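You operate a simulated robot arm through the tools that you are given. There is no shell and no other tool. Be economical: measure what you need, move in short steps, check, and stop when the job is done.

Carry out the task below with a simulated two-armed robot. There is one attempt and no reset: what you move stays moved.

TASK
Wipe up the spill on the top of the blue-marked table with the blue cloth and put it back.

The check looks at the end state, three seconds after you hand in, the way a careful person would. Anything else that was tipped, shoved, dropped, spilled or broken makes it a failure. Flat cloth is picked up by pressing the open fingertips on it (5 to 10 N) and closing them slowly along it; thin cloth reads only 2 to 8 mm in the jaws.

THE ROBOT
Two 7-joint arms with two-finger parallel grippers on one trunk, on a base that drives. Base frame: it is fixed to the floor where the robot stands at the start and does not move with it; the origin is under the middle of the robot, x ahead of it, y to its left, z up. Readings come in mm, degrees, newtons and seconds.
The left shoulder is at the start at [61, 101, 1009], the right one opposite. With the tool pointing down near the work surface each hand reaches from about 240 to 540 mm from the robot's upright axis, wherever it stands, measured 20 degrees to its own side. Places, roughly: blue cloth [0, 2000, 750]. Payload 2.4 kg a hand.
Tool frame (each hand has its own): the origin (TCP) lies between the finger pads and is the grasp point; the fingertips stand 24 mm ahead of it; z points along the fingers, y is the line along which they close. Largest opening 68 mm; finger width 17, thickness 10; the body of the gripper, 40 by 70 mm, starts 41 mm behind the TCP.
Orientation is told as [roll, pitch, yaw] about the base's x, y, z axes, in that order, counted from this pose: with the fingers straight down and closing along the base's y, the tool's x points along the base's -x, its y along +y and its z along -z.

THE INTERFACE
- The arms move only by the tool play_rows. It takes "left_commands", "right_commands" or both (then of equal length, played together; a hand with none holds still); each is a list of rows, each a list of 7 numbers: the shift along the tool's x, y, z in mm, then the turn, a rotation vector about the tool's x, y, z in degrees, then the closure, from 0 (fully open) to 1 (shut). In form: [[dx, dy, dz, wx, wy, wz, gripper], ...]. A call has 1 to 20 rows; each row shifts and turns the commanded pose from where the row before left it, along the tool's axes as they then stand. Rows are played at 5 a second. More than 50 mm and 8.6 degrees between two rows, or a gripper value outside its range, and nothing of the call is played. A pose out of reach is approached as far as the arm can. The call stops where the force on the tool passes 40 N (or 10 N more than at its start, if that is more) or the arm is blocked; 0.2 s more then pass. The fingers move at their own pace (about 72 mm/s each) and stop on an object; they squeeze with about 24 N. The grip force told is the motor's: it shows also when the fingers shut on nothing. Time passes only in rows, and 0.2 s behind the last, so rows that do not move let the fingers close. It gives the time, the measured TCP pose, the force on the tool (base axes), the opening and the grip force at its end, in the units of the frame above (readings bear some noise), with the torque about the TCP (base axes, N m) and any sound that the robot's microphone picked up.
- Cameras (640 x 400 px; columns grow to the right, rows downward): "scene" is now at [151.3, -13.5, 1161.1]; the picture's right is [-0.14, -0.99, 0.00], its down [-0.63, 0.09, -0.77] and it looks along [0.76, -0.11, -0.64] (base axes); focal length 267 px, centre (320, 200). "left" rides on the left gripper at [84, -11, -75] in its tool frame; the picture's right is [0.13, 0.99, 0.00], its down [-0.60, 0.08, -0.79] and it looks along [-0.79, 0.10, 0.61] (tool axes); focal length 251 px, centre (320, 200). "right" rides on the right gripper at [84, 11, -75] in its tool frame; the picture's right is [-0.13, 0.99, 0.00], its down [-0.60, -0.08, -0.79] and it looks along [-0.79, -0.10, 0.61] (tool axes); focal length 251 px, centre (320, 200). There is no depth. A picture from a camera that has moved, and an enlarged one, comes with that camera's place and axes in the base frame and with its lens.
- get_image(camera): a new picture of that camera. No time passes.
- slide_trunk(by): slides the trunk up (or, below 0, down) by that many mm; the arms and the scene camera ride with it, the base frame stays. It gives what a move gives, with no picture.
- steer(legs): drives the robot by 1 to 6 legs, each [ahead, left, turn to the left] in mm, mm and degrees, along the robot's own axes; the way and the turn of a leg run together, so that a leg with both is an arc; at most 1500 mm and 180 degrees a leg. The arms and the cameras ride along, it lands a little off, and it stops where it bumps. It gives what a move gives.
- head_to(pan, tilt): turns the head with the scene camera to pan (to the left, within 86 degrees either way) and tilt (down, from -29 to 69), counted from straight ahead of the robot. It gives what a move gives.
- inspect(camera, box): a new picture of the part [left, top, right, bottom] of that camera's present view, enlarged. No time passes.
- sign_off(): hands the job in; it is judged then, once.

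Work in short steps. Places have to be worked out from the pictures, the camera data and where the tool is seen: move nearer, look again, correct. Check each grasp and each placing, and mend what went wrong. You have 135 turns and 114 pictures in all, those below and enlarged ones among them. Open the grippers and draw the arms clear of the work before you hand the job in, unless the task says otherwise; then end with one line.

The tools are called after "Call:" by a JSON object that holds its "api" and its "payload". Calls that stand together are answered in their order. play_rows: Moves the arms, as the interface text tells. Its arguments: {"type":"object","properties":{"left_commands":{"type":"array","items":{"type":"array","items":{"type":"number"}}},"right_commands":{"type":"array","items":{"type":"array","items":{"type":"number"}}}},"required":[]} The other tools are called the same way: slide_trunk (by) slides the trunk up or down; steer (legs) drives the base; head_to (pan, tilt) turns the head that bears the scene camera; get_image (camera) takes a picture; inspect (camera, box) takes an enlarged picture of a part of a camera's view; sign_off () hands the job in.

At the start:

```text
time: 0.0
left_ee_pos: [425.0, 156.8, 995.8]
left_tcp_rot: [0.0, 0.0, 0.1]
left_wrist_force: [-0.6, -0.7, -0.1]
left_wrist_torque: [0.0, 0.02, 0.01]
left_grip_width: 67.9
left_grasp_force: 0.1
right_ee_pos: [384.3, -178.8, 1002.3]
right_tcp_rot: [0.0, 0.0, 0.0]
right_wrist_force: [-1.4, 0.1, -0.2]
right_wrist_torque: [-0.01, -0.02, -0.01]
right_grip_width: 68.0
right_grasp_force: 0.1
trunk travel left (down, up): [-225.0, 624.0]
robot x, y, heading: [1.0, -3.5, 0.3]
head pan, tilt: [-8.0, 39.7]
```

scene: 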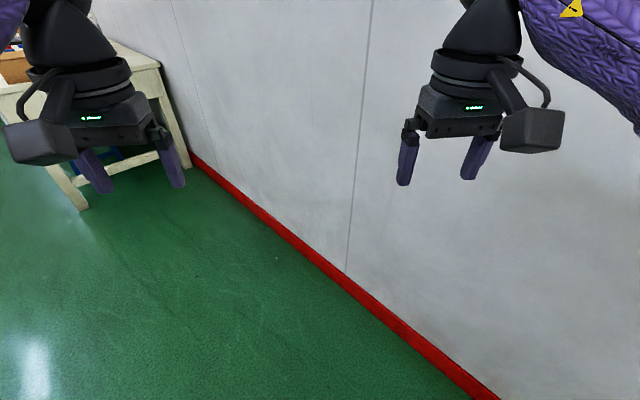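
right: 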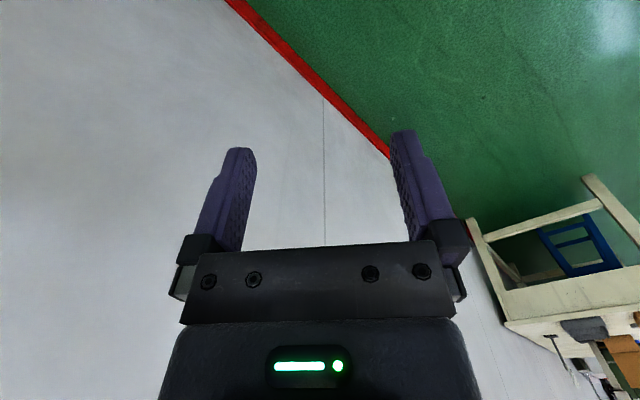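
left: 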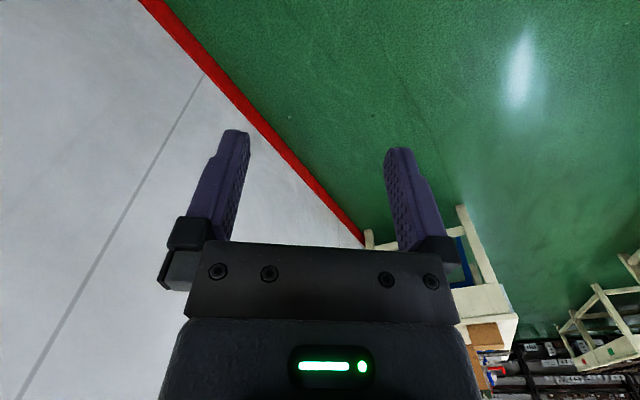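

The start view shows a wall ahead and a table ahead-left. The cloth is about 2 m to the left, so I'll turn the head left to look around.

Call:
{"api": "head_to", "payload": {"pan": 80, "tilt": 20}}

Call:
{"api": "get_image", "payload": {"camera": "scene"}}

Call:
{"api": "head_to", "payload": {"pan": 35, "tilt": 20}}

Call:
{"api": "get_image", "payload": {"camera": "scene"}}

```text
time: 1.6
left_ee_pos: [424.8, 156.4, 996.1]
left_tcp_rot: [0.0, 0.0, 0.1]
left_wrist_force: [1.0, -1.1, -0.1]
left_wrist_torque: [0.03, 0.02, -0.01]
left_grip_width: 68.1
left_grasp_force: 0.0
right_ee_pos: [382.8, -180.2, 1003.2]
right_tcp_rot: [0.0, 0.0, -0.1]
right_wrist_force: [-0.1, 0.2, 0.8]
right_wrist_torque: [-0.02, 0.0, -0.02]
right_grip_width: 68.0
right_grasp_force: 0.0
trunk travel left (down, up): [-225.0, 624.0]
robot x, y, heading: [-0.1, -0.8, -0.0]
head pan, tilt: [80.0, 20.0]
```

```text
110 pictures are left
camera scene: at [83.2, 90.1, 1192.0], right [0.98, -0.17, 0.0], down [-0.06, -0.34, -0.94], along [0.16, 0.93, -0.34], focal length 267 px, centre (320, 200)
```

scene: 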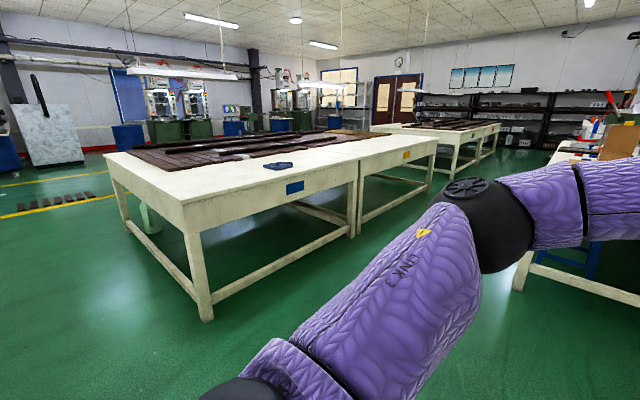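

```text
time: 2.7
left_ee_pos: [424.6, 156.7, 995.6]
left_tcp_rot: [0.0, 0.0, 0.1]
left_wrist_force: [-0.5, 0.7, -0.1]
left_wrist_torque: [0.04, -0.02, -0.01]
left_grip_width: 68.1
left_grasp_force: 0.0
right_ee_pos: [384.2, -179.9, 1003.3]
right_tcp_rot: [0.0, 0.0, 0.0]
right_wrist_force: [1.0, -0.1, -0.2]
right_wrist_torque: [0.0, -0.02, 0.0]
right_grip_width: 67.8
right_grasp_force: 0.0
trunk travel left (down, up): [-225.0, 624.0]
robot x, y, heading: [0.6, 1.3, -0.1]
head pan, tilt: [35.0, 20.0]
```

```text
109 pictures are left
camera scene: at [143.2, 51.9, 1192.0], right [0.57, -0.82, 0.0], down [-0.28, -0.2, -0.94], along [0.77, 0.54, -0.34], focal length 267 px, centre (320, 200)
```

scene: 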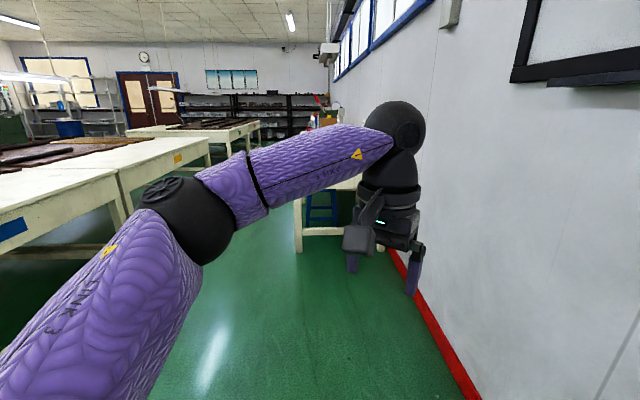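

The blue-marked table lies to the left, turned about 30° from the base axes, with the cloth on it near [50, 2050]. I'll turn to face it squarely, move partway along the corridor, and look again.

Call:
{"api": "steer", "payload": {"legs": [[0, 0, 121], [500, 0, 0], [0, -1000, 0]]}}

Call:
{"api": "head_to", "payload": {"pan": 0, "tilt": 30}}

Call:
{"api": "get_image", "payload": {"camera": "scene"}}

```text
time: 15.5
left_ee_pos: [202.9, 1226.8, 996.2]
left_tcp_rot: [0.1, 0.0, 124.1]
left_wrist_force: [-0.5, -0.1, -0.8]
left_wrist_torque: [-0.03, 0.01, -0.04]
left_grip_width: 67.9
left_grasp_force: 0.0
right_ee_pos: [504.1, 1382.9, 1001.8]
right_tcp_rot: [0.1, -0.1, 124.1]
right_wrist_force: [-1.3, 0.6, 0.2]
right_wrist_torque: [-0.01, 0.0, 0.04]
right_grip_width: 67.9
right_grasp_force: 0.1
trunk travel left (down, up): [-225.0, 624.0]
robot x, y, heading: [568.7, 963.5, 123.9]
head pan, tilt: [35.0, 20.0]
```

```text
time: 16.5
left_ee_pos: [203.7, 1228.3, 996.6]
left_tcp_rot: [0.1, -0.1, 124.2]
left_wrist_force: [0.9, 0.2, 0.8]
left_wrist_torque: [-0.01, -0.01, -0.01]
left_grip_width: 67.9
left_grasp_force: 0.1
right_ee_pos: [503.5, 1381.4, 1002.4]
right_tcp_rot: [0.0, 0.0, 124.0]
right_wrist_force: [0.8, -0.7, -0.1]
right_wrist_torque: [-0.02, -0.02, 0.0]
right_grip_width: 68.1
right_grasp_force: 0.0
trunk travel left (down, up): [-225.0, 624.0]
robot x, y, heading: [564.2, 960.2, 123.8]
head pan, tilt: [0.0, 30.0]
```

```text
108 pictures are left
camera scene: at [482.8, 1091.5, 1176.0], right [0.83, 0.56, 0.0], down [0.28, -0.41, -0.87], along [-0.48, 0.72, -0.5], focal length 267 px, centre (320, 200)
```

scene: 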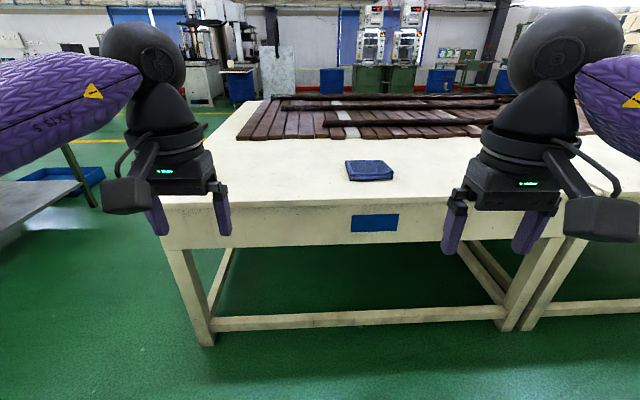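

The cloth is folded near the front edge, with slats behind it. I'll zoom in to find the spill and the geometry.

Call:
{"api": "inspect", "payload": {"camera": "scene", "box": [200, 80, 480, 255]}}

```text
2.29 times, centred on (340, 168) of scene
camera zoom: at [482.8, 1091.5, 1176.0], right [0.83, 0.56, 0.0], down [0.28, -0.41, -0.87], along [-0.48, 0.72, -0.5], focal length 610 px, centre (274, 274)
```

zoom: 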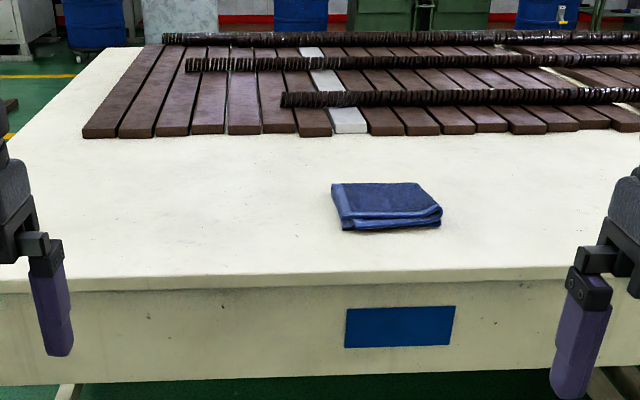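

No spill visible yet; the right hand hides part of the top. I'll raise the trunk and look from other angles.

Call:
{"api": "slide_trunk", "payload": {"by": 300}}

Call:
{"api": "head_to", "payload": {"pan": -15, "tilt": 40}}

Call:
{"api": "get_image", "payload": {"camera": "scene"}}

Call:
{"api": "get_image", "payload": {"camera": "right"}}

Call:
{"api": "get_image", "payload": {"camera": "left"}}

```text
time: 19.5
left_ee_pos: [202.8, 1228.2, 1295.8]
left_tcp_rot: [-0.1, -0.1, 124.1]
left_wrist_force: [-0.6, 0.3, 0.3]
left_wrist_torque: [-0.01, 0.02, -0.01]
left_grip_width: 67.9
left_grasp_force: 0.1
right_ee_pos: [503.6, 1382.6, 1302.2]
right_tcp_rot: [0.0, 0.0, 124.1]
right_wrist_force: [0.3, -0.3, 0.7]
right_wrist_torque: [0.01, -0.03, 0.02]
right_grip_width: 68.0
right_grasp_force: 0.0
trunk travel left (down, up): [-525.0, 324.0]
robot x, y, heading: [569.4, 961.7, 124.0]
head pan, tilt: [0.0, 30.0]
```

```text
time: 20.3
left_ee_pos: [202.1, 1228.0, 1295.5]
left_tcp_rot: [0.0, 0.1, 124.1]
left_wrist_force: [0.4, 0.4, 0.0]
left_wrist_torque: [-0.02, -0.03, 0.03]
left_grip_width: 67.8
left_grasp_force: 0.1
right_ee_pos: [503.7, 1383.0, 1303.1]
right_tcp_rot: [0.0, 0.0, 123.9]
right_wrist_force: [0.0, -0.8, -0.7]
right_wrist_torque: [-0.04, 0.05, 0.01]
right_grip_width: 68.0
right_grasp_force: 0.0
trunk travel left (down, up): [-525.0, 324.0]
robot x, y, heading: [568.7, 964.2, 124.1]
head pan, tilt: [-15.0, 40.0]
```

```text
106 pictures are left
camera scene: at [532.2, 1057.6, 1463.3], right [0.95, 0.33, 0.0], down [0.21, -0.61, -0.77], along [-0.25, 0.72, -0.64], focal length 267 px, centre (320, 200)
```

scene: 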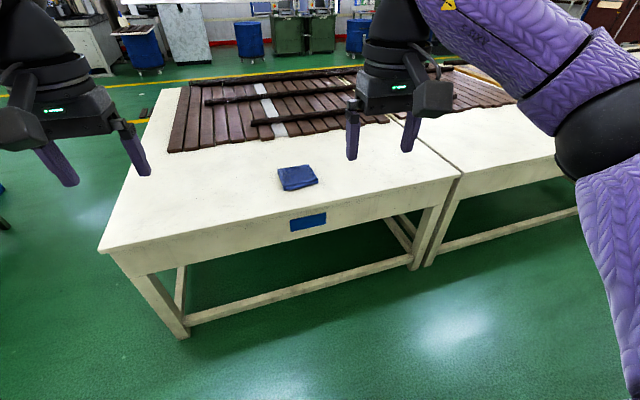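

```text
105 pictures are left
camera right: at [540.6, 1306.3, 1377.1], right [-0.89, -0.45, 0.0], down [-0.27, 0.55, 0.79], along [-0.35, 0.71, -0.61], focal length 251 px, centre (320, 200)
```

right: 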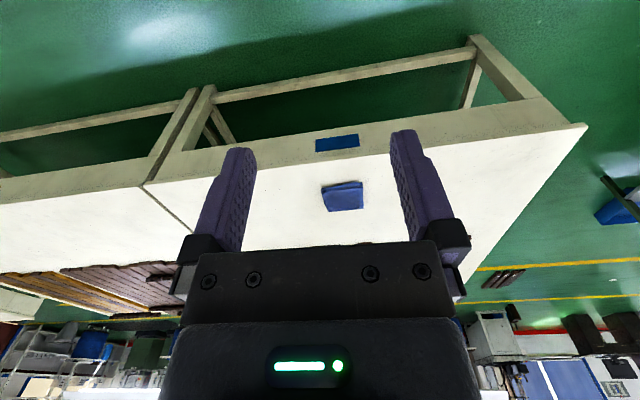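

```text
104 pictures are left
camera left: at [258.0, 1166.4, 1370.2], right [-0.75, -0.66, 0.0], down [-0.4, 0.46, 0.79], along [-0.53, 0.59, -0.61], focal length 251 px, centre (320, 200)
```

left: 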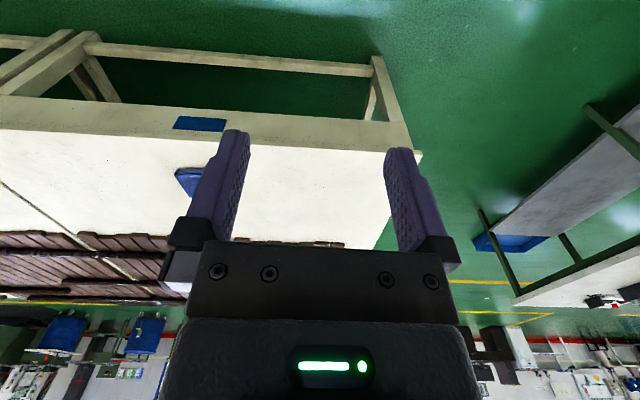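

The whole white top is visible now; I'll zoom in to look for a faint spill.

Call:
{"api": "inspect", "payload": {"camera": "scene", "box": [100, 120, 300, 245]}}

Call:
{"api": "inspect", "payload": {"camera": "scene", "box": [280, 100, 480, 225]}}

Call:
{"api": "inspect", "payload": {"camera": "scene", "box": [150, 60, 350, 185]}}

```text
3.20 times, centred on (200, 182) of scene
camera zoom: at [532.2, 1057.6, 1463.3], right [0.95, 0.33, 0.0], down [0.21, -0.61, -0.77], along [-0.25, 0.72, -0.64], focal length 854 px, centre (704, 256)
```

zoom: 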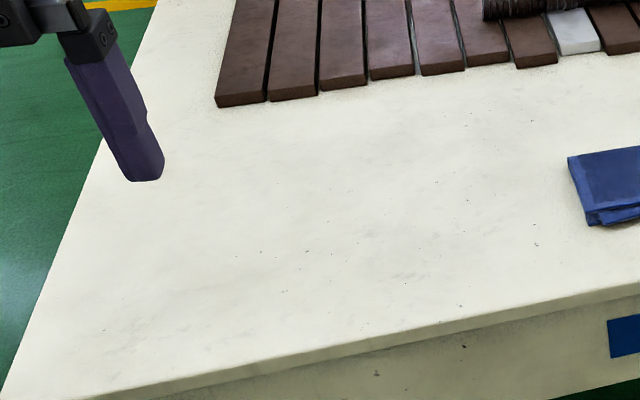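

```text
3.20 times, centred on (380, 162) of scene
camera zoom: at [532.2, 1057.6, 1463.3], right [0.95, 0.33, 0.0], down [0.21, -0.61, -0.77], along [-0.25, 0.72, -0.64], focal length 854 px, centre (128, 320)
```

zoom: 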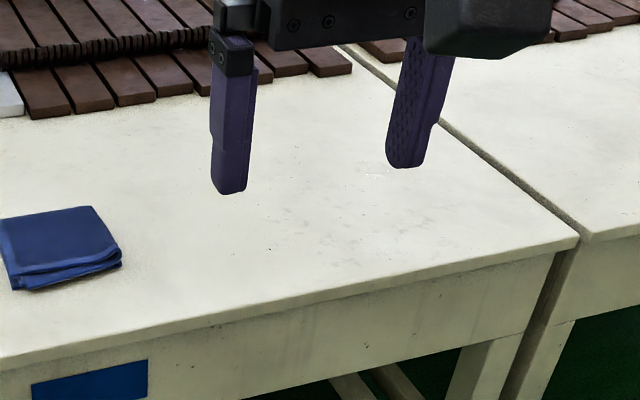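

```text
3.20 times, centred on (250, 122) of scene
camera zoom: at [532.2, 1057.6, 1463.3], right [0.95, 0.33, 0.0], down [0.21, -0.61, -0.77], along [-0.25, 0.72, -0.64], focal length 854 px, centre (544, 448)
```

zoom: 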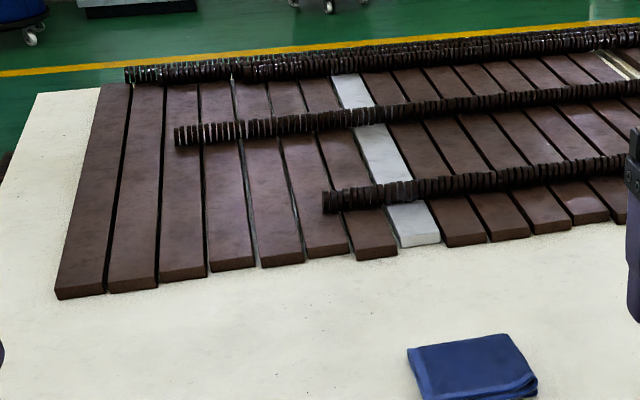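

There is a faint glint of clear liquid near [508, 2342], about 540 mm right of the cloth. I'll drive closer and look again.

Call:
{"api": "steer", "payload": {"legs": [[400, 0, 0]]}}

Call:
{"api": "head_to", "payload": {"pan": -25, "tilt": 45}}

Call:
{"api": "get_image", "payload": {"camera": "scene"}}

Call:
{"api": "get_image", "payload": {"camera": "right"}}

```text
time: 22.8
left_ee_pos: [-27.8, 1559.0, 1295.6]
left_tcp_rot: [0.0, 0.1, 124.6]
left_wrist_force: [0.0, -0.2, 0.5]
left_wrist_torque: [-0.05, -0.01, -0.01]
left_grip_width: 67.7
left_grasp_force: 0.0
right_ee_pos: [273.8, 1716.0, 1302.4]
right_tcp_rot: [0.0, 0.1, 124.5]
right_wrist_force: [-0.4, 0.1, 0.0]
right_wrist_torque: [-0.03, -0.04, 0.03]
right_grip_width: 68.0
right_grasp_force: 0.0
trunk travel left (down, up): [-525.0, 324.0]
robot x, y, heading: [342.1, 1296.6, 124.5]
head pan, tilt: [-15.0, 40.0]
```

```text
time: 23.5
left_ee_pos: [-26.4, 1558.3, 1294.6]
left_tcp_rot: [0.0, 0.0, 124.5]
left_wrist_force: [-0.6, -0.9, -0.4]
left_wrist_torque: [-0.02, 0.0, 0.04]
left_grip_width: 68.0
left_grasp_force: 0.2
right_ee_pos: [273.9, 1715.9, 1302.7]
right_tcp_rot: [0.0, 0.0, 124.5]
right_wrist_force: [0.4, -1.3, -0.7]
right_wrist_torque: [-0.01, 0.03, 0.03]
right_grip_width: 67.9
right_grasp_force: 0.1
trunk travel left (down, up): [-525.0, 324.0]
robot x, y, heading: [344.8, 1300.5, 124.6]
head pan, tilt: [-25.0, 45.0]
```

```text
100 pictures are left
camera scene: at [319.1, 1391.4, 1456.0], right [0.99, 0.16, 0.0], down [0.12, -0.7, -0.71], along [-0.12, 0.7, -0.71], focal length 267 px, centre (320, 200)
```

scene: 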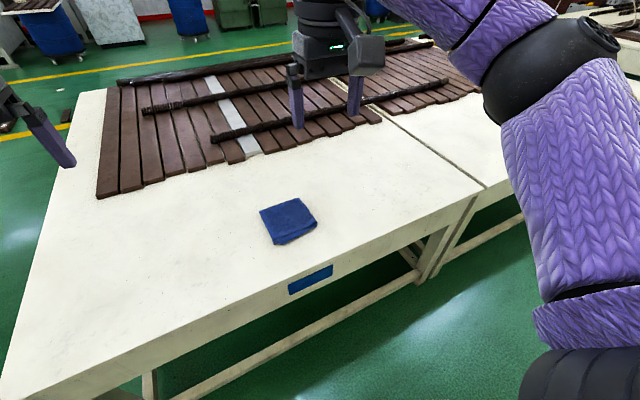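

```text
99 pictures are left
camera right: at [310.4, 1640.2, 1377.1], right [-0.89, -0.45, 0.0], down [-0.28, 0.54, 0.79], along [-0.36, 0.71, -0.61], focal length 251 px, centre (320, 200)
```

right: 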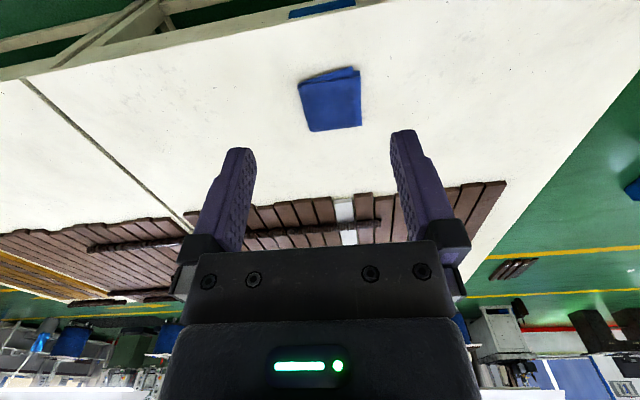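

I'll zoom on where the spill was predicted (around pixel 399,167) and over the rest of the top.

Call:
{"api": "inspect", "payload": {"camera": "scene", "box": [310, 110, 470, 210]}}

Call:
{"api": "inspect", "payload": {"camera": "scene", "box": [20, 180, 340, 380]}}

```text
4.00 times, centred on (390, 160) of scene
camera zoom: at [319.1, 1391.4, 1456.0], right [0.99, 0.16, 0.0], down [0.12, -0.7, -0.71], along [-0.12, 0.7, -0.71], focal length 1068 px, centre (40, 360)
```

zoom: 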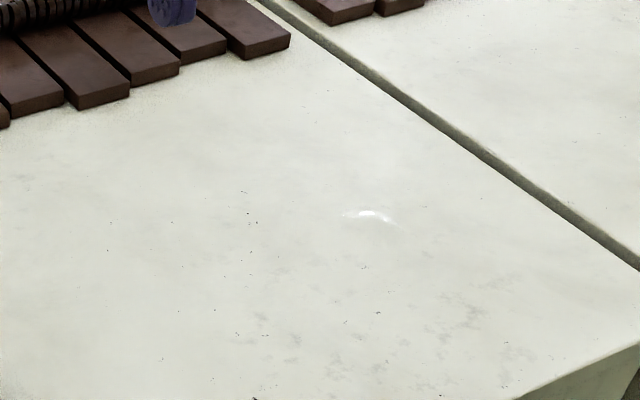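

```text
2.00 times, centred on (180, 280) of scene
camera zoom: at [319.1, 1391.4, 1456.0], right [0.99, 0.16, 0.0], down [0.12, -0.7, -0.71], along [-0.12, 0.7, -0.71], focal length 534 px, centre (600, 40)
```

zoom: 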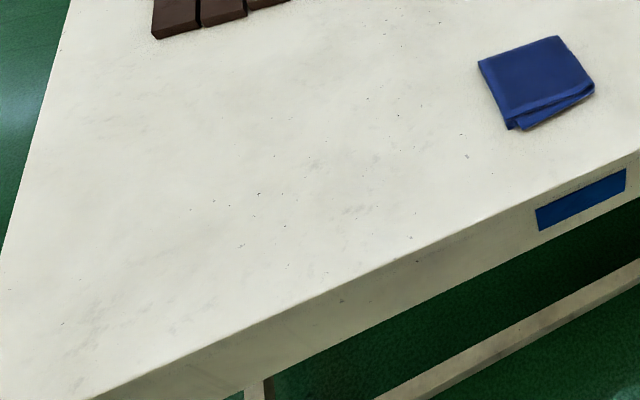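

The spill is confirmed near [512, 2355]. Before getting nearer, I'll look down to see the base's footprint versus the table.

Call:
{"api": "head_to", "payload": {"pan": 0, "tilt": 69}}

Call:
{"api": "get_image", "payload": {"camera": "scene"}}

```text
time: 24.4
left_ee_pos: [-26.9, 1558.8, 1296.0]
left_tcp_rot: [0.0, 0.0, 124.6]
left_wrist_force: [0.6, 0.4, -0.2]
left_wrist_torque: [0.01, 0.05, -0.01]
left_grip_width: 67.7
left_grasp_force: 0.1
right_ee_pos: [272.6, 1714.9, 1301.0]
right_tcp_rot: [-0.1, 0.0, 124.6]
right_wrist_force: [-0.4, -0.2, 0.0]
right_wrist_torque: [-0.02, 0.0, 0.02]
right_grip_width: 67.9
right_grasp_force: 0.1
trunk travel left (down, up): [-525.0, 324.0]
robot x, y, heading: [345.6, 1299.4, 124.6]
head pan, tilt: [0.0, 68.8]
```

```text
96 pictures are left
camera scene: at [300.9, 1357.4, 1427.2], right [0.82, 0.57, 0.0], down [0.53, -0.77, -0.36], along [-0.2, 0.3, -0.93], focal length 267 px, centre (320, 200)
```

scene: 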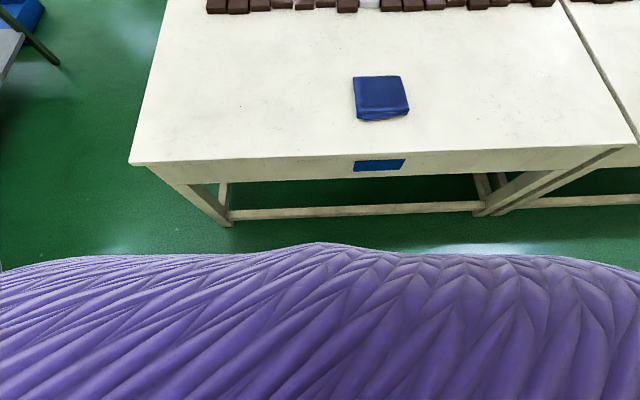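

The chest clears the edge well. The axis is about 485 mm from the table edge; I'll creep ahead 150 mm and square up by 2°, watching for any bump.

Call:
{"api": "steer", "payload": {"legs": [[150, 0, 2]]}}

Call:
{"api": "get_image", "payload": {"camera": "scene"}}

```text
time: 25.8
left_ee_pos: [-123.6, 1671.6, 1296.1]
left_tcp_rot: [0.0, -0.1, 126.5]
left_wrist_force: [-0.3, 0.1, -0.7]
left_wrist_torque: [0.03, 0.0, 0.02]
left_grip_width: 68.0
left_grasp_force: 0.1
right_ee_pos: [171.0, 1837.9, 1301.9]
right_tcp_rot: [0.0, 0.0, 126.4]
right_wrist_force: [0.4, 0.3, -0.3]
right_wrist_torque: [0.02, -0.03, 0.04]
right_grip_width: 68.1
right_grasp_force: 0.0
trunk travel left (down, up): [-525.0, 324.0]
robot x, y, heading: [253.9, 1419.1, 126.5]
head pan, tilt: [0.0, 68.8]
```

```text
95 pictures are left
camera scene: at [210.1, 1480.7, 1427.1], right [0.81, 0.59, 0.0], down [0.55, -0.75, -0.36], along [-0.21, 0.29, -0.93], focal length 267 px, centre (320, 200)
```

scene: 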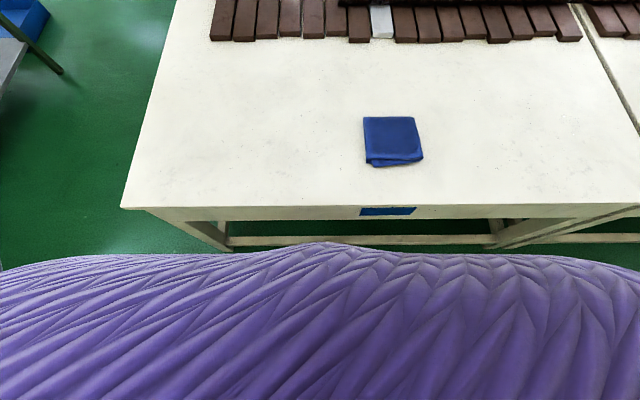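

No bump; the edge is 315 mm ahead and the cloth at about [121, 1968]. I'll go 60 mm more, then lower the trunk so the hands come near the work.

Call:
{"api": "steer", "payload": {"legs": [[60, 0, 0]]}}

Call:
{"api": "slide_trunk", "payload": {"by": -300}}

Call:
{"api": "get_image", "payload": {"camera": "right"}}

Call:
{"api": "get_image", "payload": {"camera": "scene"}}

```text
time: 26.8
left_ee_pos: [-160.3, 1718.8, 1296.5]
left_tcp_rot: [0.1, 0.1, 126.6]
left_wrist_force: [-0.2, -0.1, 0.7]
left_wrist_torque: [-0.04, 0.01, -0.03]
left_grip_width: 68.3
left_grasp_force: 0.1
right_ee_pos: [134.9, 1885.6, 1301.9]
right_tcp_rot: [0.0, 0.0, 126.4]
right_wrist_force: [0.8, 0.5, -0.7]
right_wrist_torque: [-0.02, -0.01, 0.01]
right_grip_width: 68.0
right_grasp_force: 0.1
trunk travel left (down, up): [-525.0, 324.0]
robot x, y, heading: [218.6, 1468.7, 126.5]
head pan, tilt: [0.0, 68.8]
```

```text
time: 29.8
left_ee_pos: [-158.4, 1717.7, 996.6]
left_tcp_rot: [0.0, 0.0, 126.5]
left_wrist_force: [0.4, 0.4, 0.1]
left_wrist_torque: [-0.04, 0.0, 0.03]
left_grip_width: 68.2
left_grasp_force: 0.0
right_ee_pos: [133.9, 1884.9, 1003.3]
right_tcp_rot: [0.0, -0.1, 126.4]
right_wrist_force: [0.0, 0.1, 0.0]
right_wrist_torque: [0.01, -0.02, 0.05]
right_grip_width: 68.3
right_grasp_force: 0.0
trunk travel left (down, up): [-225.0, 624.0]
robot x, y, heading: [219.9, 1468.7, 126.2]
head pan, tilt: [0.0, 68.8]
```

```text
94 pictures are left
camera right: at [175.5, 1810.7, 1077.2], right [-0.87, -0.48, 0.0], down [-0.3, 0.53, 0.79], along [-0.38, 0.69, -0.61], focal length 251 px, centre (320, 200)
```

right: 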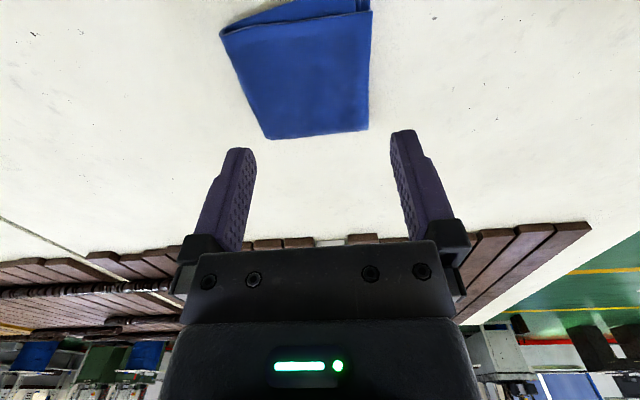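

```text
93 pictures are left
camera scene: at [147.3, 1565.8, 1124.5], right [0.8, 0.59, 0.0], down [0.55, -0.75, -0.36], along [-0.21, 0.29, -0.93], focal length 267 px, centre (320, 200)
```

scene: 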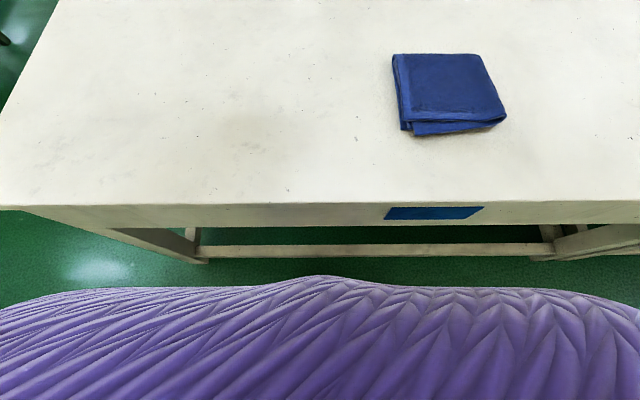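

Comparing both views, the cloth top seems nearer z≈780, centred around [125, 1942]. I'll move the right hand above it and come down partway.

Call:
{"api": "play_rows", "payload": {"right_commands": [[-25, -12, 0, 0, 0, 0, 0], [-25, -13, 0, 0, 0, 0, 0], [0, 0, 30, 0, 0, 0, 0], [0, 0, 30, 0, 0, 0, 0], [0, 0, 30, 0, 0, 0, 0], [0, 0, 20, 0, 0, 0, 0]]}}

Call:
{"api": "get_image", "payload": {"camera": "right"}}

Call:
{"api": "get_image", "payload": {"camera": "scene"}}

```text
time: 31.2
left_ee_pos: [-159.4, 1718.5, 995.4]
left_tcp_rot: [0.1, 0.1, 126.5]
left_wrist_force: [0.5, 0.0, -0.7]
left_wrist_torque: [0.02, -0.02, 0.0]
left_grip_width: 68.1
left_grasp_force: 0.1
right_ee_pos: [125.1, 1941.5, 891.6]
right_tcp_rot: [0.0, 0.0, 126.4]
right_wrist_force: [-0.2, -0.2, 0.5]
right_wrist_torque: [-0.03, 0.0, -0.01]
right_grip_width: 68.2
right_grasp_force: 0.1
trunk travel left (down, up): [-225.0, 624.0]
robot x, y, heading: [219.0, 1469.3, 126.4]
head pan, tilt: [0.0, 68.8]
```

```text
92 pictures are left
camera right: at [164.6, 1867.7, 965.4], right [-0.87, -0.48, 0.0], down [-0.3, 0.53, 0.79], along [-0.38, 0.69, -0.61], focal length 251 px, centre (320, 200)
```

right: 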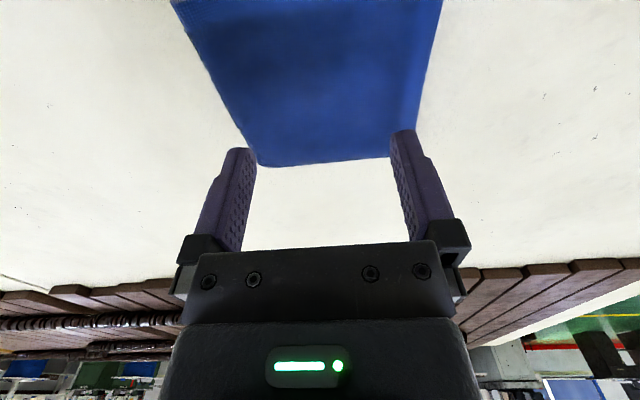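

```text
91 pictures are left
camera scene: at [147.2, 1566.0, 1124.5], right [0.8, 0.59, 0.0], down [0.55, -0.75, -0.36], along [-0.21, 0.29, -0.93], focal length 267 px, centre (320, 200)
```

scene: 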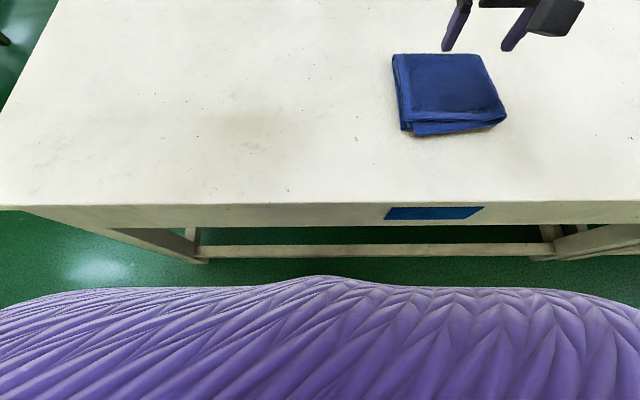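

The far edge triangulates to about [67, 2023] and the cloth's top to z≈770, so the centre is near [115, 1970]. I'll shift there and descend to just above it.

Call:
{"api": "play_rows", "payload": {"right_commands": [[-29, -9, 0, 0, 0, 0, 0.15], [0, 0, 30, 0, 0, 0, 0.15], [0, 0, 30, 0, 0, 0, 0.15], [0, 0, 10, 0, 0, 0, 0.15]]}}

Call:
{"api": "get_image", "payload": {"camera": "right"}}

Call:
{"api": "inspect", "payload": {"camera": "scene", "box": [340, 0, 580, 150]}}

```text
time: 32.2
left_ee_pos: [-158.7, 1718.1, 996.2]
left_tcp_rot: [-0.1, 0.0, 126.5]
left_wrist_force: [0.2, 0.5, -0.2]
left_wrist_torque: [-0.03, 0.01, 0.02]
left_grip_width: 67.9
left_grasp_force: 0.1
right_ee_pos: [115.8, 1967.6, 823.0]
right_tcp_rot: [0.0, 0.1, 126.4]
right_wrist_force: [1.2, 0.2, 0.9]
right_wrist_torque: [0.0, 0.01, 0.0]
right_grip_width: 57.8
right_grasp_force: 0.0
trunk travel left (down, up): [-225.0, 624.0]
robot x, y, heading: [218.6, 1469.8, 126.4]
head pan, tilt: [0.0, 68.8]
```

```text
90 pictures are left
camera right: at [156.4, 1894.3, 897.6], right [-0.87, -0.48, 0.0], down [-0.3, 0.53, 0.79], along [-0.38, 0.69, -0.61], focal length 251 px, centre (320, 200)
```

right: 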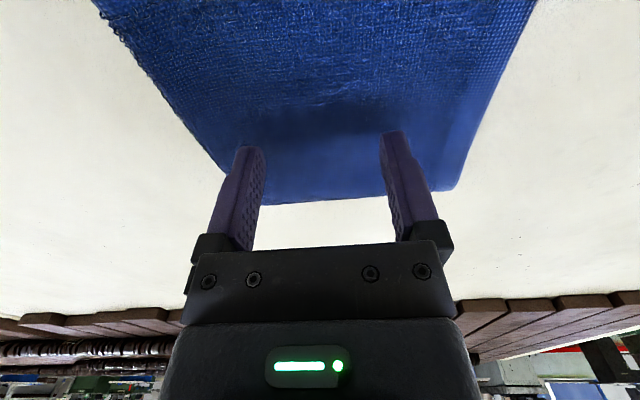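

```text
2.67 times, centred on (460, 75) of scene
camera zoom: at [147.2, 1566.0, 1124.5], right [0.8, 0.59, 0.0], down [0.55, -0.75, -0.36], along [-0.21, 0.29, -0.93], focal length 712 px, centre (-53, 533)
```

zoom: 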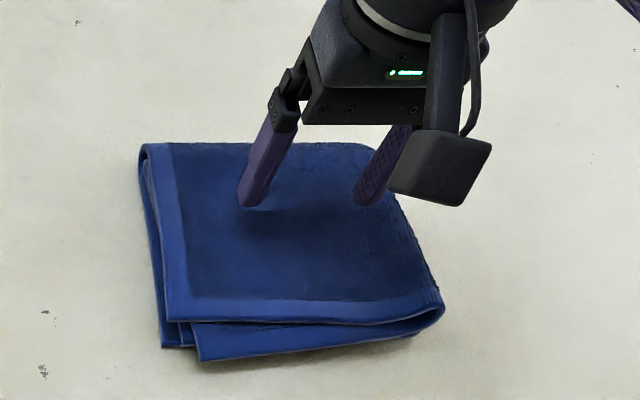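

The fingers hover over the middle of the quarter-folded cloth, tips at z≈799. I'll press down gently.

Call:
{"api": "play_rows", "payload": {"right_commands": [[0, 0, 8, 0, 0, 0, 0.15], [0, 0, 7, 0, 0, 0, 0.15], [0, 0, 5, 0, 0, 0, 0.15]]}}

```text
time: 33.0
left_ee_pos: [-157.2, 1716.8, 997.0]
left_tcp_rot: [0.0, 0.0, 126.3]
left_wrist_force: [-0.1, 1.0, 0.3]
left_wrist_torque: [-0.02, -0.04, 0.05]
left_grip_width: 68.1
left_grasp_force: 0.1
right_ee_pos: [116.9, 1967.7, 802.6]
right_tcp_rot: [0.0, 0.0, 126.4]
right_wrist_force: [0.3, -0.3, 3.9]
right_wrist_torque: [0.05, -0.01, 0.01]
right_grip_width: 57.3
right_grasp_force: 0.1
trunk travel left (down, up): [-225.0, 624.0]
robot x, y, heading: [219.0, 1469.6, 126.4]
head pan, tilt: [0.0, 68.8]
```

Contact at fingertip z≈779 with 3.9 N. I'll press slightly more.

Call:
{"api": "play_rows", "payload": {"right_commands": [[0, 0, 2, 0, 0, 0, 0.15], [0, 0, 0, 0, 0, 0, 0.15]]}}

```text
time: 33.6
left_ee_pos: [-158.2, 1718.2, 996.8]
left_tcp_rot: [0.0, 0.0, 126.5]
left_wrist_force: [0.4, -0.9, -0.8]
left_wrist_torque: [0.0, 0.01, 0.02]
left_grip_width: 67.9
left_grasp_force: 0.0
right_ee_pos: [117.6, 1968.3, 800.5]
right_tcp_rot: [-0.1, 0.0, 126.4]
right_wrist_force: [0.2, 1.4, 9.7]
right_wrist_torque: [0.05, -0.03, -0.01]
right_grip_width: 57.0
right_grasp_force: 0.1
trunk travel left (down, up): [-225.0, 624.0]
robot x, y, heading: [219.0, 1470.5, 126.3]
head pan, tilt: [0.0, 68.8]
```

Pressing at 9.7 N; now I close slowly along the cloth.

Call:
{"api": "play_rows", "payload": {"right_commands": [[0, 0, 0, 0, 0, 0, 0.22], [0, 0, 0, 0, 0, 0, 0.29], [0, 0, 0, 0, 0, 0, 0.36], [0, 0, 0, 0, 0, 0, 0.43], [0, 0, 0, 0, 0, 0, 0.5], [0, 0, 0, 0, 0, 0, 0.57], [0, 0, 0, 0, 0, 0, 0.64], [0, 0, 0, 0, 0, 0, 0.71], [0, 0, 0, 0, 0, 0, 0.78], [0, 0, 0, 0, 0, 0, 0.85], [0, 0, 0, 0, 0, 0, 0.92], [0, 0, 0, 0, 0, 0, 1], [0, 0, 0, 0, 0, 0, 1], [0, 0, 0, 0, 0, 0, 1]]}}

Call:
{"api": "inspect", "payload": {"camera": "scene", "box": [340, 0, 580, 150]}}

```text
time: 36.6
left_ee_pos: [-158.4, 1717.5, 996.6]
left_tcp_rot: [0.0, 0.0, 126.5]
left_wrist_force: [-0.4, -0.3, 0.1]
left_wrist_torque: [0.0, -0.01, 0.0]
left_grip_width: 67.9
left_grasp_force: 0.1
right_ee_pos: [116.2, 1967.7, 801.3]
right_tcp_rot: [0.1, -0.1, 126.5]
right_wrist_force: [0.4, 0.1, 10.9]
right_wrist_torque: [0.02, 0.01, 0.04]
right_grip_width: 15.3
right_grasp_force: 24.3
trunk travel left (down, up): [-225.0, 624.0]
robot x, y, heading: [218.5, 1467.0, 126.5]
head pan, tilt: [0.0, 68.8]
```

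```text
2.67 times, centred on (460, 75) of scene
camera zoom: at [147.4, 1565.2, 1124.6], right [0.8, 0.59, 0.0], down [0.55, -0.75, -0.36], along [-0.22, 0.29, -0.93], focal length 712 px, centre (-53, 533)
```

zoom: 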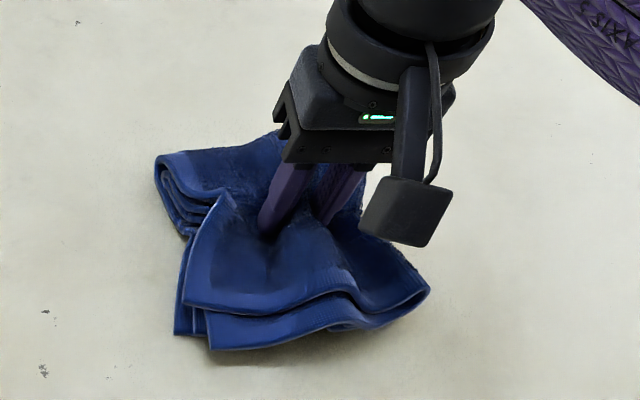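

The cloth bunched as a whole, 15 mm in the jaws at 24 N. I'll lift and check.

Call:
{"api": "play_rows", "payload": {"right_commands": [[0, 0, -20, 0, 0, 0, 1], [0, 0, -30, 0, 0, 0, 1], [0, 0, -30, 0, 0, 0, 1], [0, 0, -30, 0, 0, 0, 1], [0, 0, 0, 0, 0, 0, 1]]}}

Call:
{"api": "get_image", "payload": {"camera": "scene"}}

Call:
{"api": "get_image", "payload": {"camera": "right"}}

```text
time: 37.8
left_ee_pos: [-159.7, 1718.0, 995.7]
left_tcp_rot: [0.0, 0.0, 126.6]
left_wrist_force: [0.1, -0.2, -0.3]
left_wrist_torque: [0.01, 0.01, -0.01]
left_grip_width: 67.8
left_grasp_force: 0.0
right_ee_pos: [116.4, 1967.1, 910.9]
right_tcp_rot: [0.0, 0.0, 126.3]
right_wrist_force: [-0.2, 0.2, -0.9]
right_wrist_torque: [-0.02, 0.04, 0.04]
right_grip_width: 15.2
right_grasp_force: 23.9
trunk travel left (down, up): [-225.0, 624.0]
robot x, y, heading: [217.7, 1470.7, 126.4]
head pan, tilt: [0.0, 68.8]
```

```text
87 pictures are left
camera scene: at [147.2, 1565.9, 1124.5], right [0.8, 0.59, 0.0], down [0.55, -0.75, -0.36], along [-0.21, 0.29, -0.93], focal length 267 px, centre (320, 200)
```

scene: 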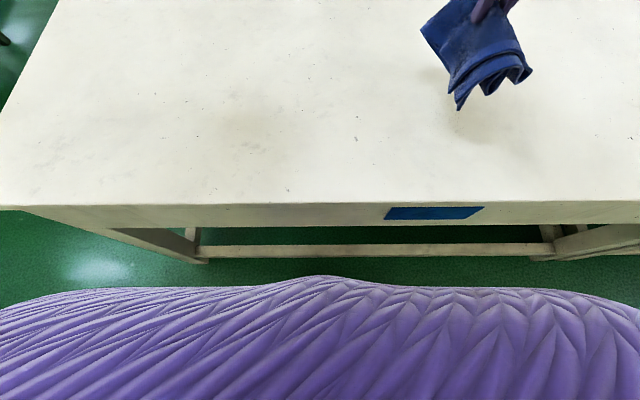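

```text
86 pictures are left
camera right: at [155.9, 1892.7, 985.8], right [-0.87, -0.48, 0.0], down [-0.3, 0.53, 0.79], along [-0.38, 0.69, -0.61], focal length 251 px, centre (320, 200)
```

right: 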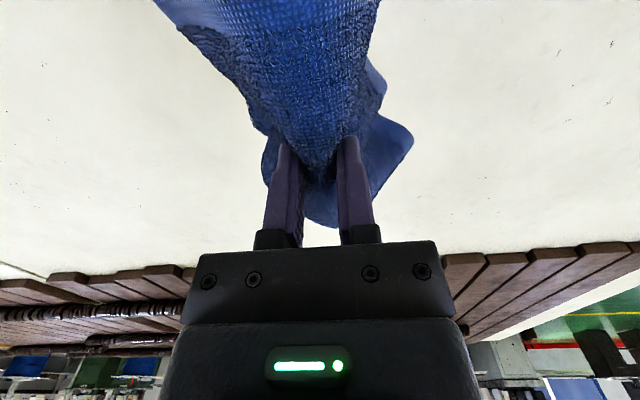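

The whole cloth is held. The spill is 590 mm to my right relative to the wanted hand position; I'll strafe right and look.

Call:
{"api": "steer", "payload": {"legs": [[0, -590, 0]]}}

Call:
{"api": "head_to", "payload": {"pan": -20, "tilt": 50}}

Call:
{"api": "get_image", "payload": {"camera": "scene"}}

Call:
{"api": "get_image", "payload": {"camera": "right"}}

```text
time: 41.1
left_ee_pos: [315.2, 2069.5, 995.1]
left_tcp_rot: [-0.1, 0.0, 127.0]
left_wrist_force: [0.0, 0.2, 0.0]
left_wrist_torque: [0.0, 0.0, -0.04]
left_grip_width: 68.2
left_grasp_force: 0.1
right_ee_pos: [587.6, 2321.4, 911.2]
right_tcp_rot: [0.1, -0.1, 126.9]
right_wrist_force: [0.2, -0.2, -0.6]
right_wrist_torque: [-0.01, 0.01, 0.03]
right_grip_width: 15.0
right_grasp_force: 23.8
trunk travel left (down, up): [-225.0, 624.0]
robot x, y, heading: [697.9, 1823.0, 126.8]
head pan, tilt: [0.0, 68.8]
```

```text
time: 42.0
left_ee_pos: [316.2, 2069.8, 995.5]
left_tcp_rot: [0.0, 0.1, 127.2]
left_wrist_force: [-0.3, 0.1, 0.6]
left_wrist_torque: [0.01, 0.0, -0.02]
left_grip_width: 67.8
left_grasp_force: 0.0
right_ee_pos: [587.6, 2322.2, 910.5]
right_tcp_rot: [0.0, 0.1, 126.8]
right_wrist_force: [-0.2, -0.1, 1.4]
right_wrist_torque: [-0.01, 0.03, 0.02]
right_grip_width: 15.0
right_grasp_force: 23.8
trunk travel left (down, up): [-225.0, 624.0]
robot x, y, heading: [695.8, 1824.7, 126.7]
head pan, tilt: [-20.0, 50.0]
```

```text
85 pictures are left
camera scene: at [635.1, 1949.8, 1146.4], right [0.96, 0.29, 0.0], down [0.22, -0.73, -0.64], along [-0.19, 0.61, -0.77], focal length 267 px, centre (320, 200)
```

scene: 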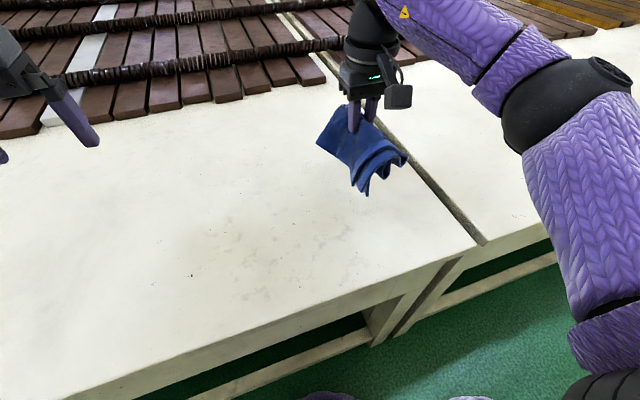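

```text
84 pictures are left
camera right: at [629.7, 2247.8, 985.4], right [-0.87, -0.49, 0.0], down [-0.3, 0.53, 0.79], along [-0.39, 0.69, -0.61], focal length 251 px, centre (320, 200)
```

right: 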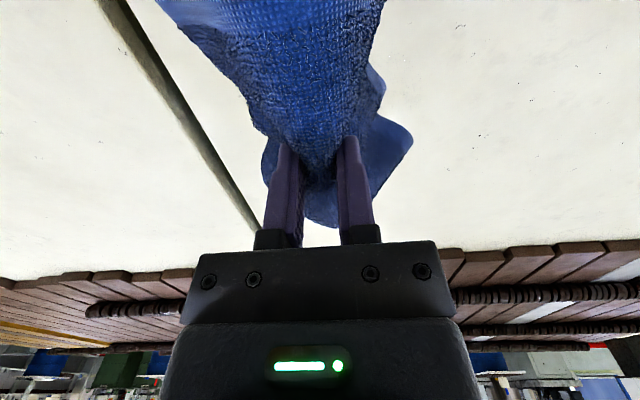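

The spill should lie near the cloth in this view; I'll zoom in on both views.

Call:
{"api": "inspect", "payload": {"camera": "scene", "box": [200, 100, 400, 225]}}

Call:
{"api": "inspect", "payload": {"camera": "right", "box": [380, 0, 620, 150]}}

```text
3.20 times, centred on (300, 162) of scene
camera zoom: at [635.1, 1949.8, 1146.4], right [0.96, 0.29, 0.0], down [0.22, -0.73, -0.64], along [-0.19, 0.61, -0.77], focal length 854 px, centre (384, 320)
```

zoom: 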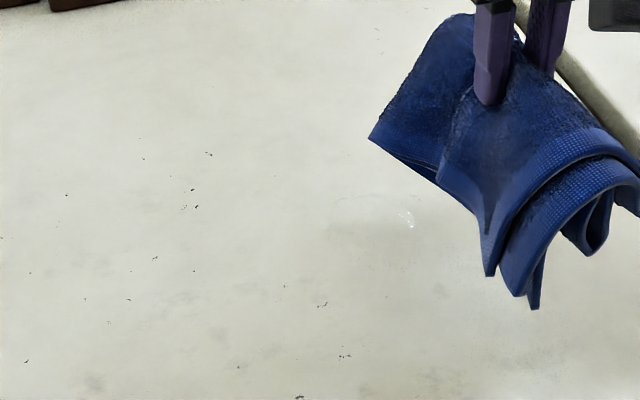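

```text
2.67 times, centred on (500, 75) of right
camera zoom: at [629.7, 2247.8, 985.4], right [-0.87, -0.49, 0.0], down [-0.3, 0.53, 0.79], along [-0.39, 0.69, -0.61], focal length 670 px, centre (-160, 533)
```

zoom: 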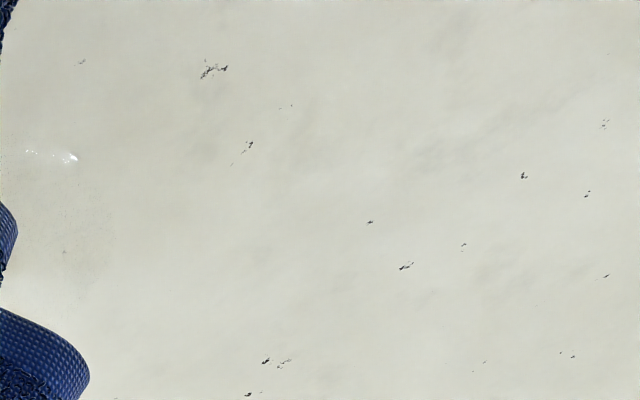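

I see a faint puddle outline and glint. I'll zoom tighter to get its extent.

Call:
{"api": "inspect", "payload": {"camera": "scene", "box": [280, 140, 360, 190]}}

Call:
{"api": "inspect", "payload": {"camera": "right", "box": [370, 30, 450, 80]}}

```text
8.00 times, centred on (320, 165) of scene
camera zoom: at [635.1, 1949.8, 1146.4], right [0.96, 0.29, 0.0], down [0.22, -0.73, -0.64], along [-0.19, 0.61, -0.77], focal length 2135 px, centre (320, 480)
```

zoom: 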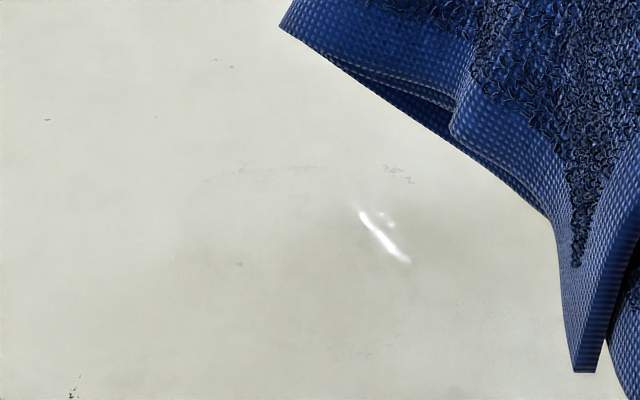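

```text
8.00 times, centred on (410, 55) of right
camera zoom: at [629.7, 2247.8, 985.4], right [-0.87, -0.49, 0.0], down [-0.3, 0.53, 0.79], along [-0.39, 0.69, -0.61], focal length 2012 px, centre (-400, 1360)
```

zoom: 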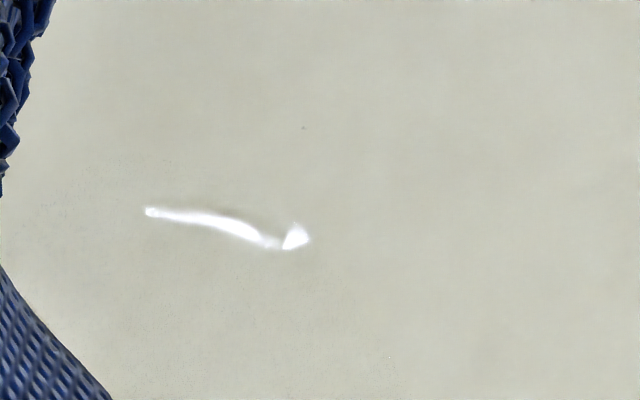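

The puddle appears centred around [512, 2332], roughly 80 mm across. I'll drive 45 mm ahead to gain reach, then move the cloth over it.

Call:
{"api": "steer", "payload": {"legs": [[45, 0, 0]]}}

```text
time: 42.9
left_ee_pos: [289.2, 2106.4, 996.5]
left_tcp_rot: [0.0, 0.0, 127.0]
left_wrist_force: [-0.6, 0.4, -0.1]
left_wrist_torque: [-0.05, 0.01, 0.03]
left_grip_width: 68.1
left_grasp_force: 0.0
right_ee_pos: [562.5, 2357.0, 911.5]
right_tcp_rot: [0.0, 0.0, 126.9]
right_wrist_force: [-0.5, -0.2, -0.3]
right_wrist_torque: [0.0, -0.01, 0.02]
right_grip_width: 14.7
right_grasp_force: 23.8
trunk travel left (down, up): [-225.0, 624.0]
robot x, y, heading: [669.8, 1864.0, 127.1]
head pan, tilt: [-20.0, 50.0]
```

No bump. Another look for the spill from this new vantage.

Call:
{"api": "inspect", "payload": {"camera": "scene", "box": [240, 130, 400, 230]}}

Call:
{"api": "inspect", "payload": {"camera": "right", "box": [370, 0, 530, 100]}}

```text
4.00 times, centred on (320, 180) of scene
camera zoom: at [608.1, 1986.0, 1146.4], right [0.96, 0.29, 0.0], down [0.22, -0.73, -0.64], along [-0.19, 0.61, -0.77], focal length 1068 px, centre (320, 280)
```

zoom: 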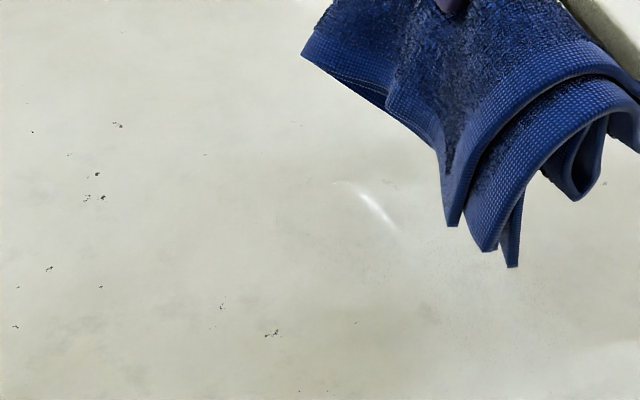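

```text
4.00 times, centred on (450, 50) of right
camera zoom: at [602.9, 2284.0, 985.3], right [-0.87, -0.49, 0.0], down [-0.3, 0.53, 0.79], along [-0.39, 0.69, -0.61], focal length 1006 px, centre (-200, 800)
```

zoom: 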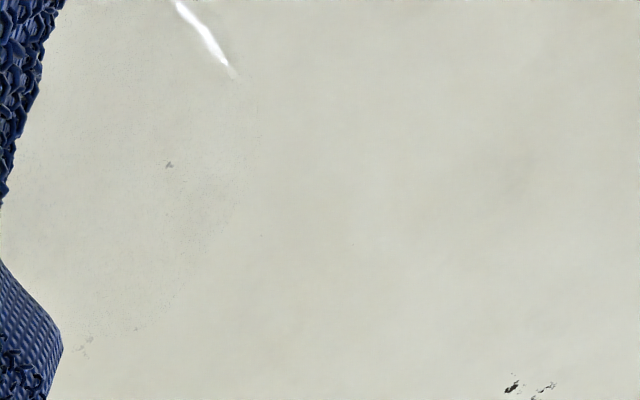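

Outlines give the puddle centre near [513, 2329], radius ~40 mm. I'll move over it and lower the cloth.

Call:
{"api": "play_rows", "payload": {"right_commands": [[-4, 28, 0, 0, 0, 0, 1], [-3, 28, 0, 0, 0, 0, 1], [0, 0, 30, 0, 0, 0, 1], [0, 0, 30, 0, 0, 0, 1], [0, 0, 30, 0, 0, 0, 1], [0, 0, 12, 0, 0, 0, 1], [0, 0, 0, 0, 0, 0, 1]]}}

Call:
{"api": "get_image", "payload": {"camera": "scene"}}

```text
time: 44.5
left_ee_pos: [289.6, 2107.5, 996.1]
left_tcp_rot: [0.0, 0.0, 127.0]
left_wrist_force: [-0.2, 1.1, -1.1]
left_wrist_torque: [0.02, -0.02, 0.02]
left_grip_width: 68.1
left_grasp_force: 0.0
right_ee_pos: [515.6, 2329.9, 808.3]
right_tcp_rot: [0.0, -0.1, 126.9]
right_wrist_force: [-0.3, 1.2, 7.1]
right_wrist_torque: [-0.06, 0.0, 0.04]
right_grip_width: 14.8
right_grasp_force: 23.8
trunk travel left (down, up): [-225.0, 624.0]
robot x, y, heading: [670.3, 1860.7, 126.8]
head pan, tilt: [-20.0, 50.0]
```

```text
77 pictures are left
camera scene: at [608.4, 1985.5, 1146.6], right [0.96, 0.29, 0.0], down [0.22, -0.73, -0.64], along [-0.19, 0.62, -0.77], focal length 267 px, centre (320, 200)
```

scene: 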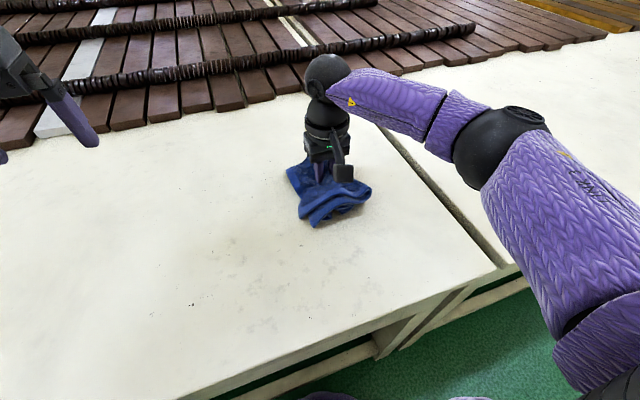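

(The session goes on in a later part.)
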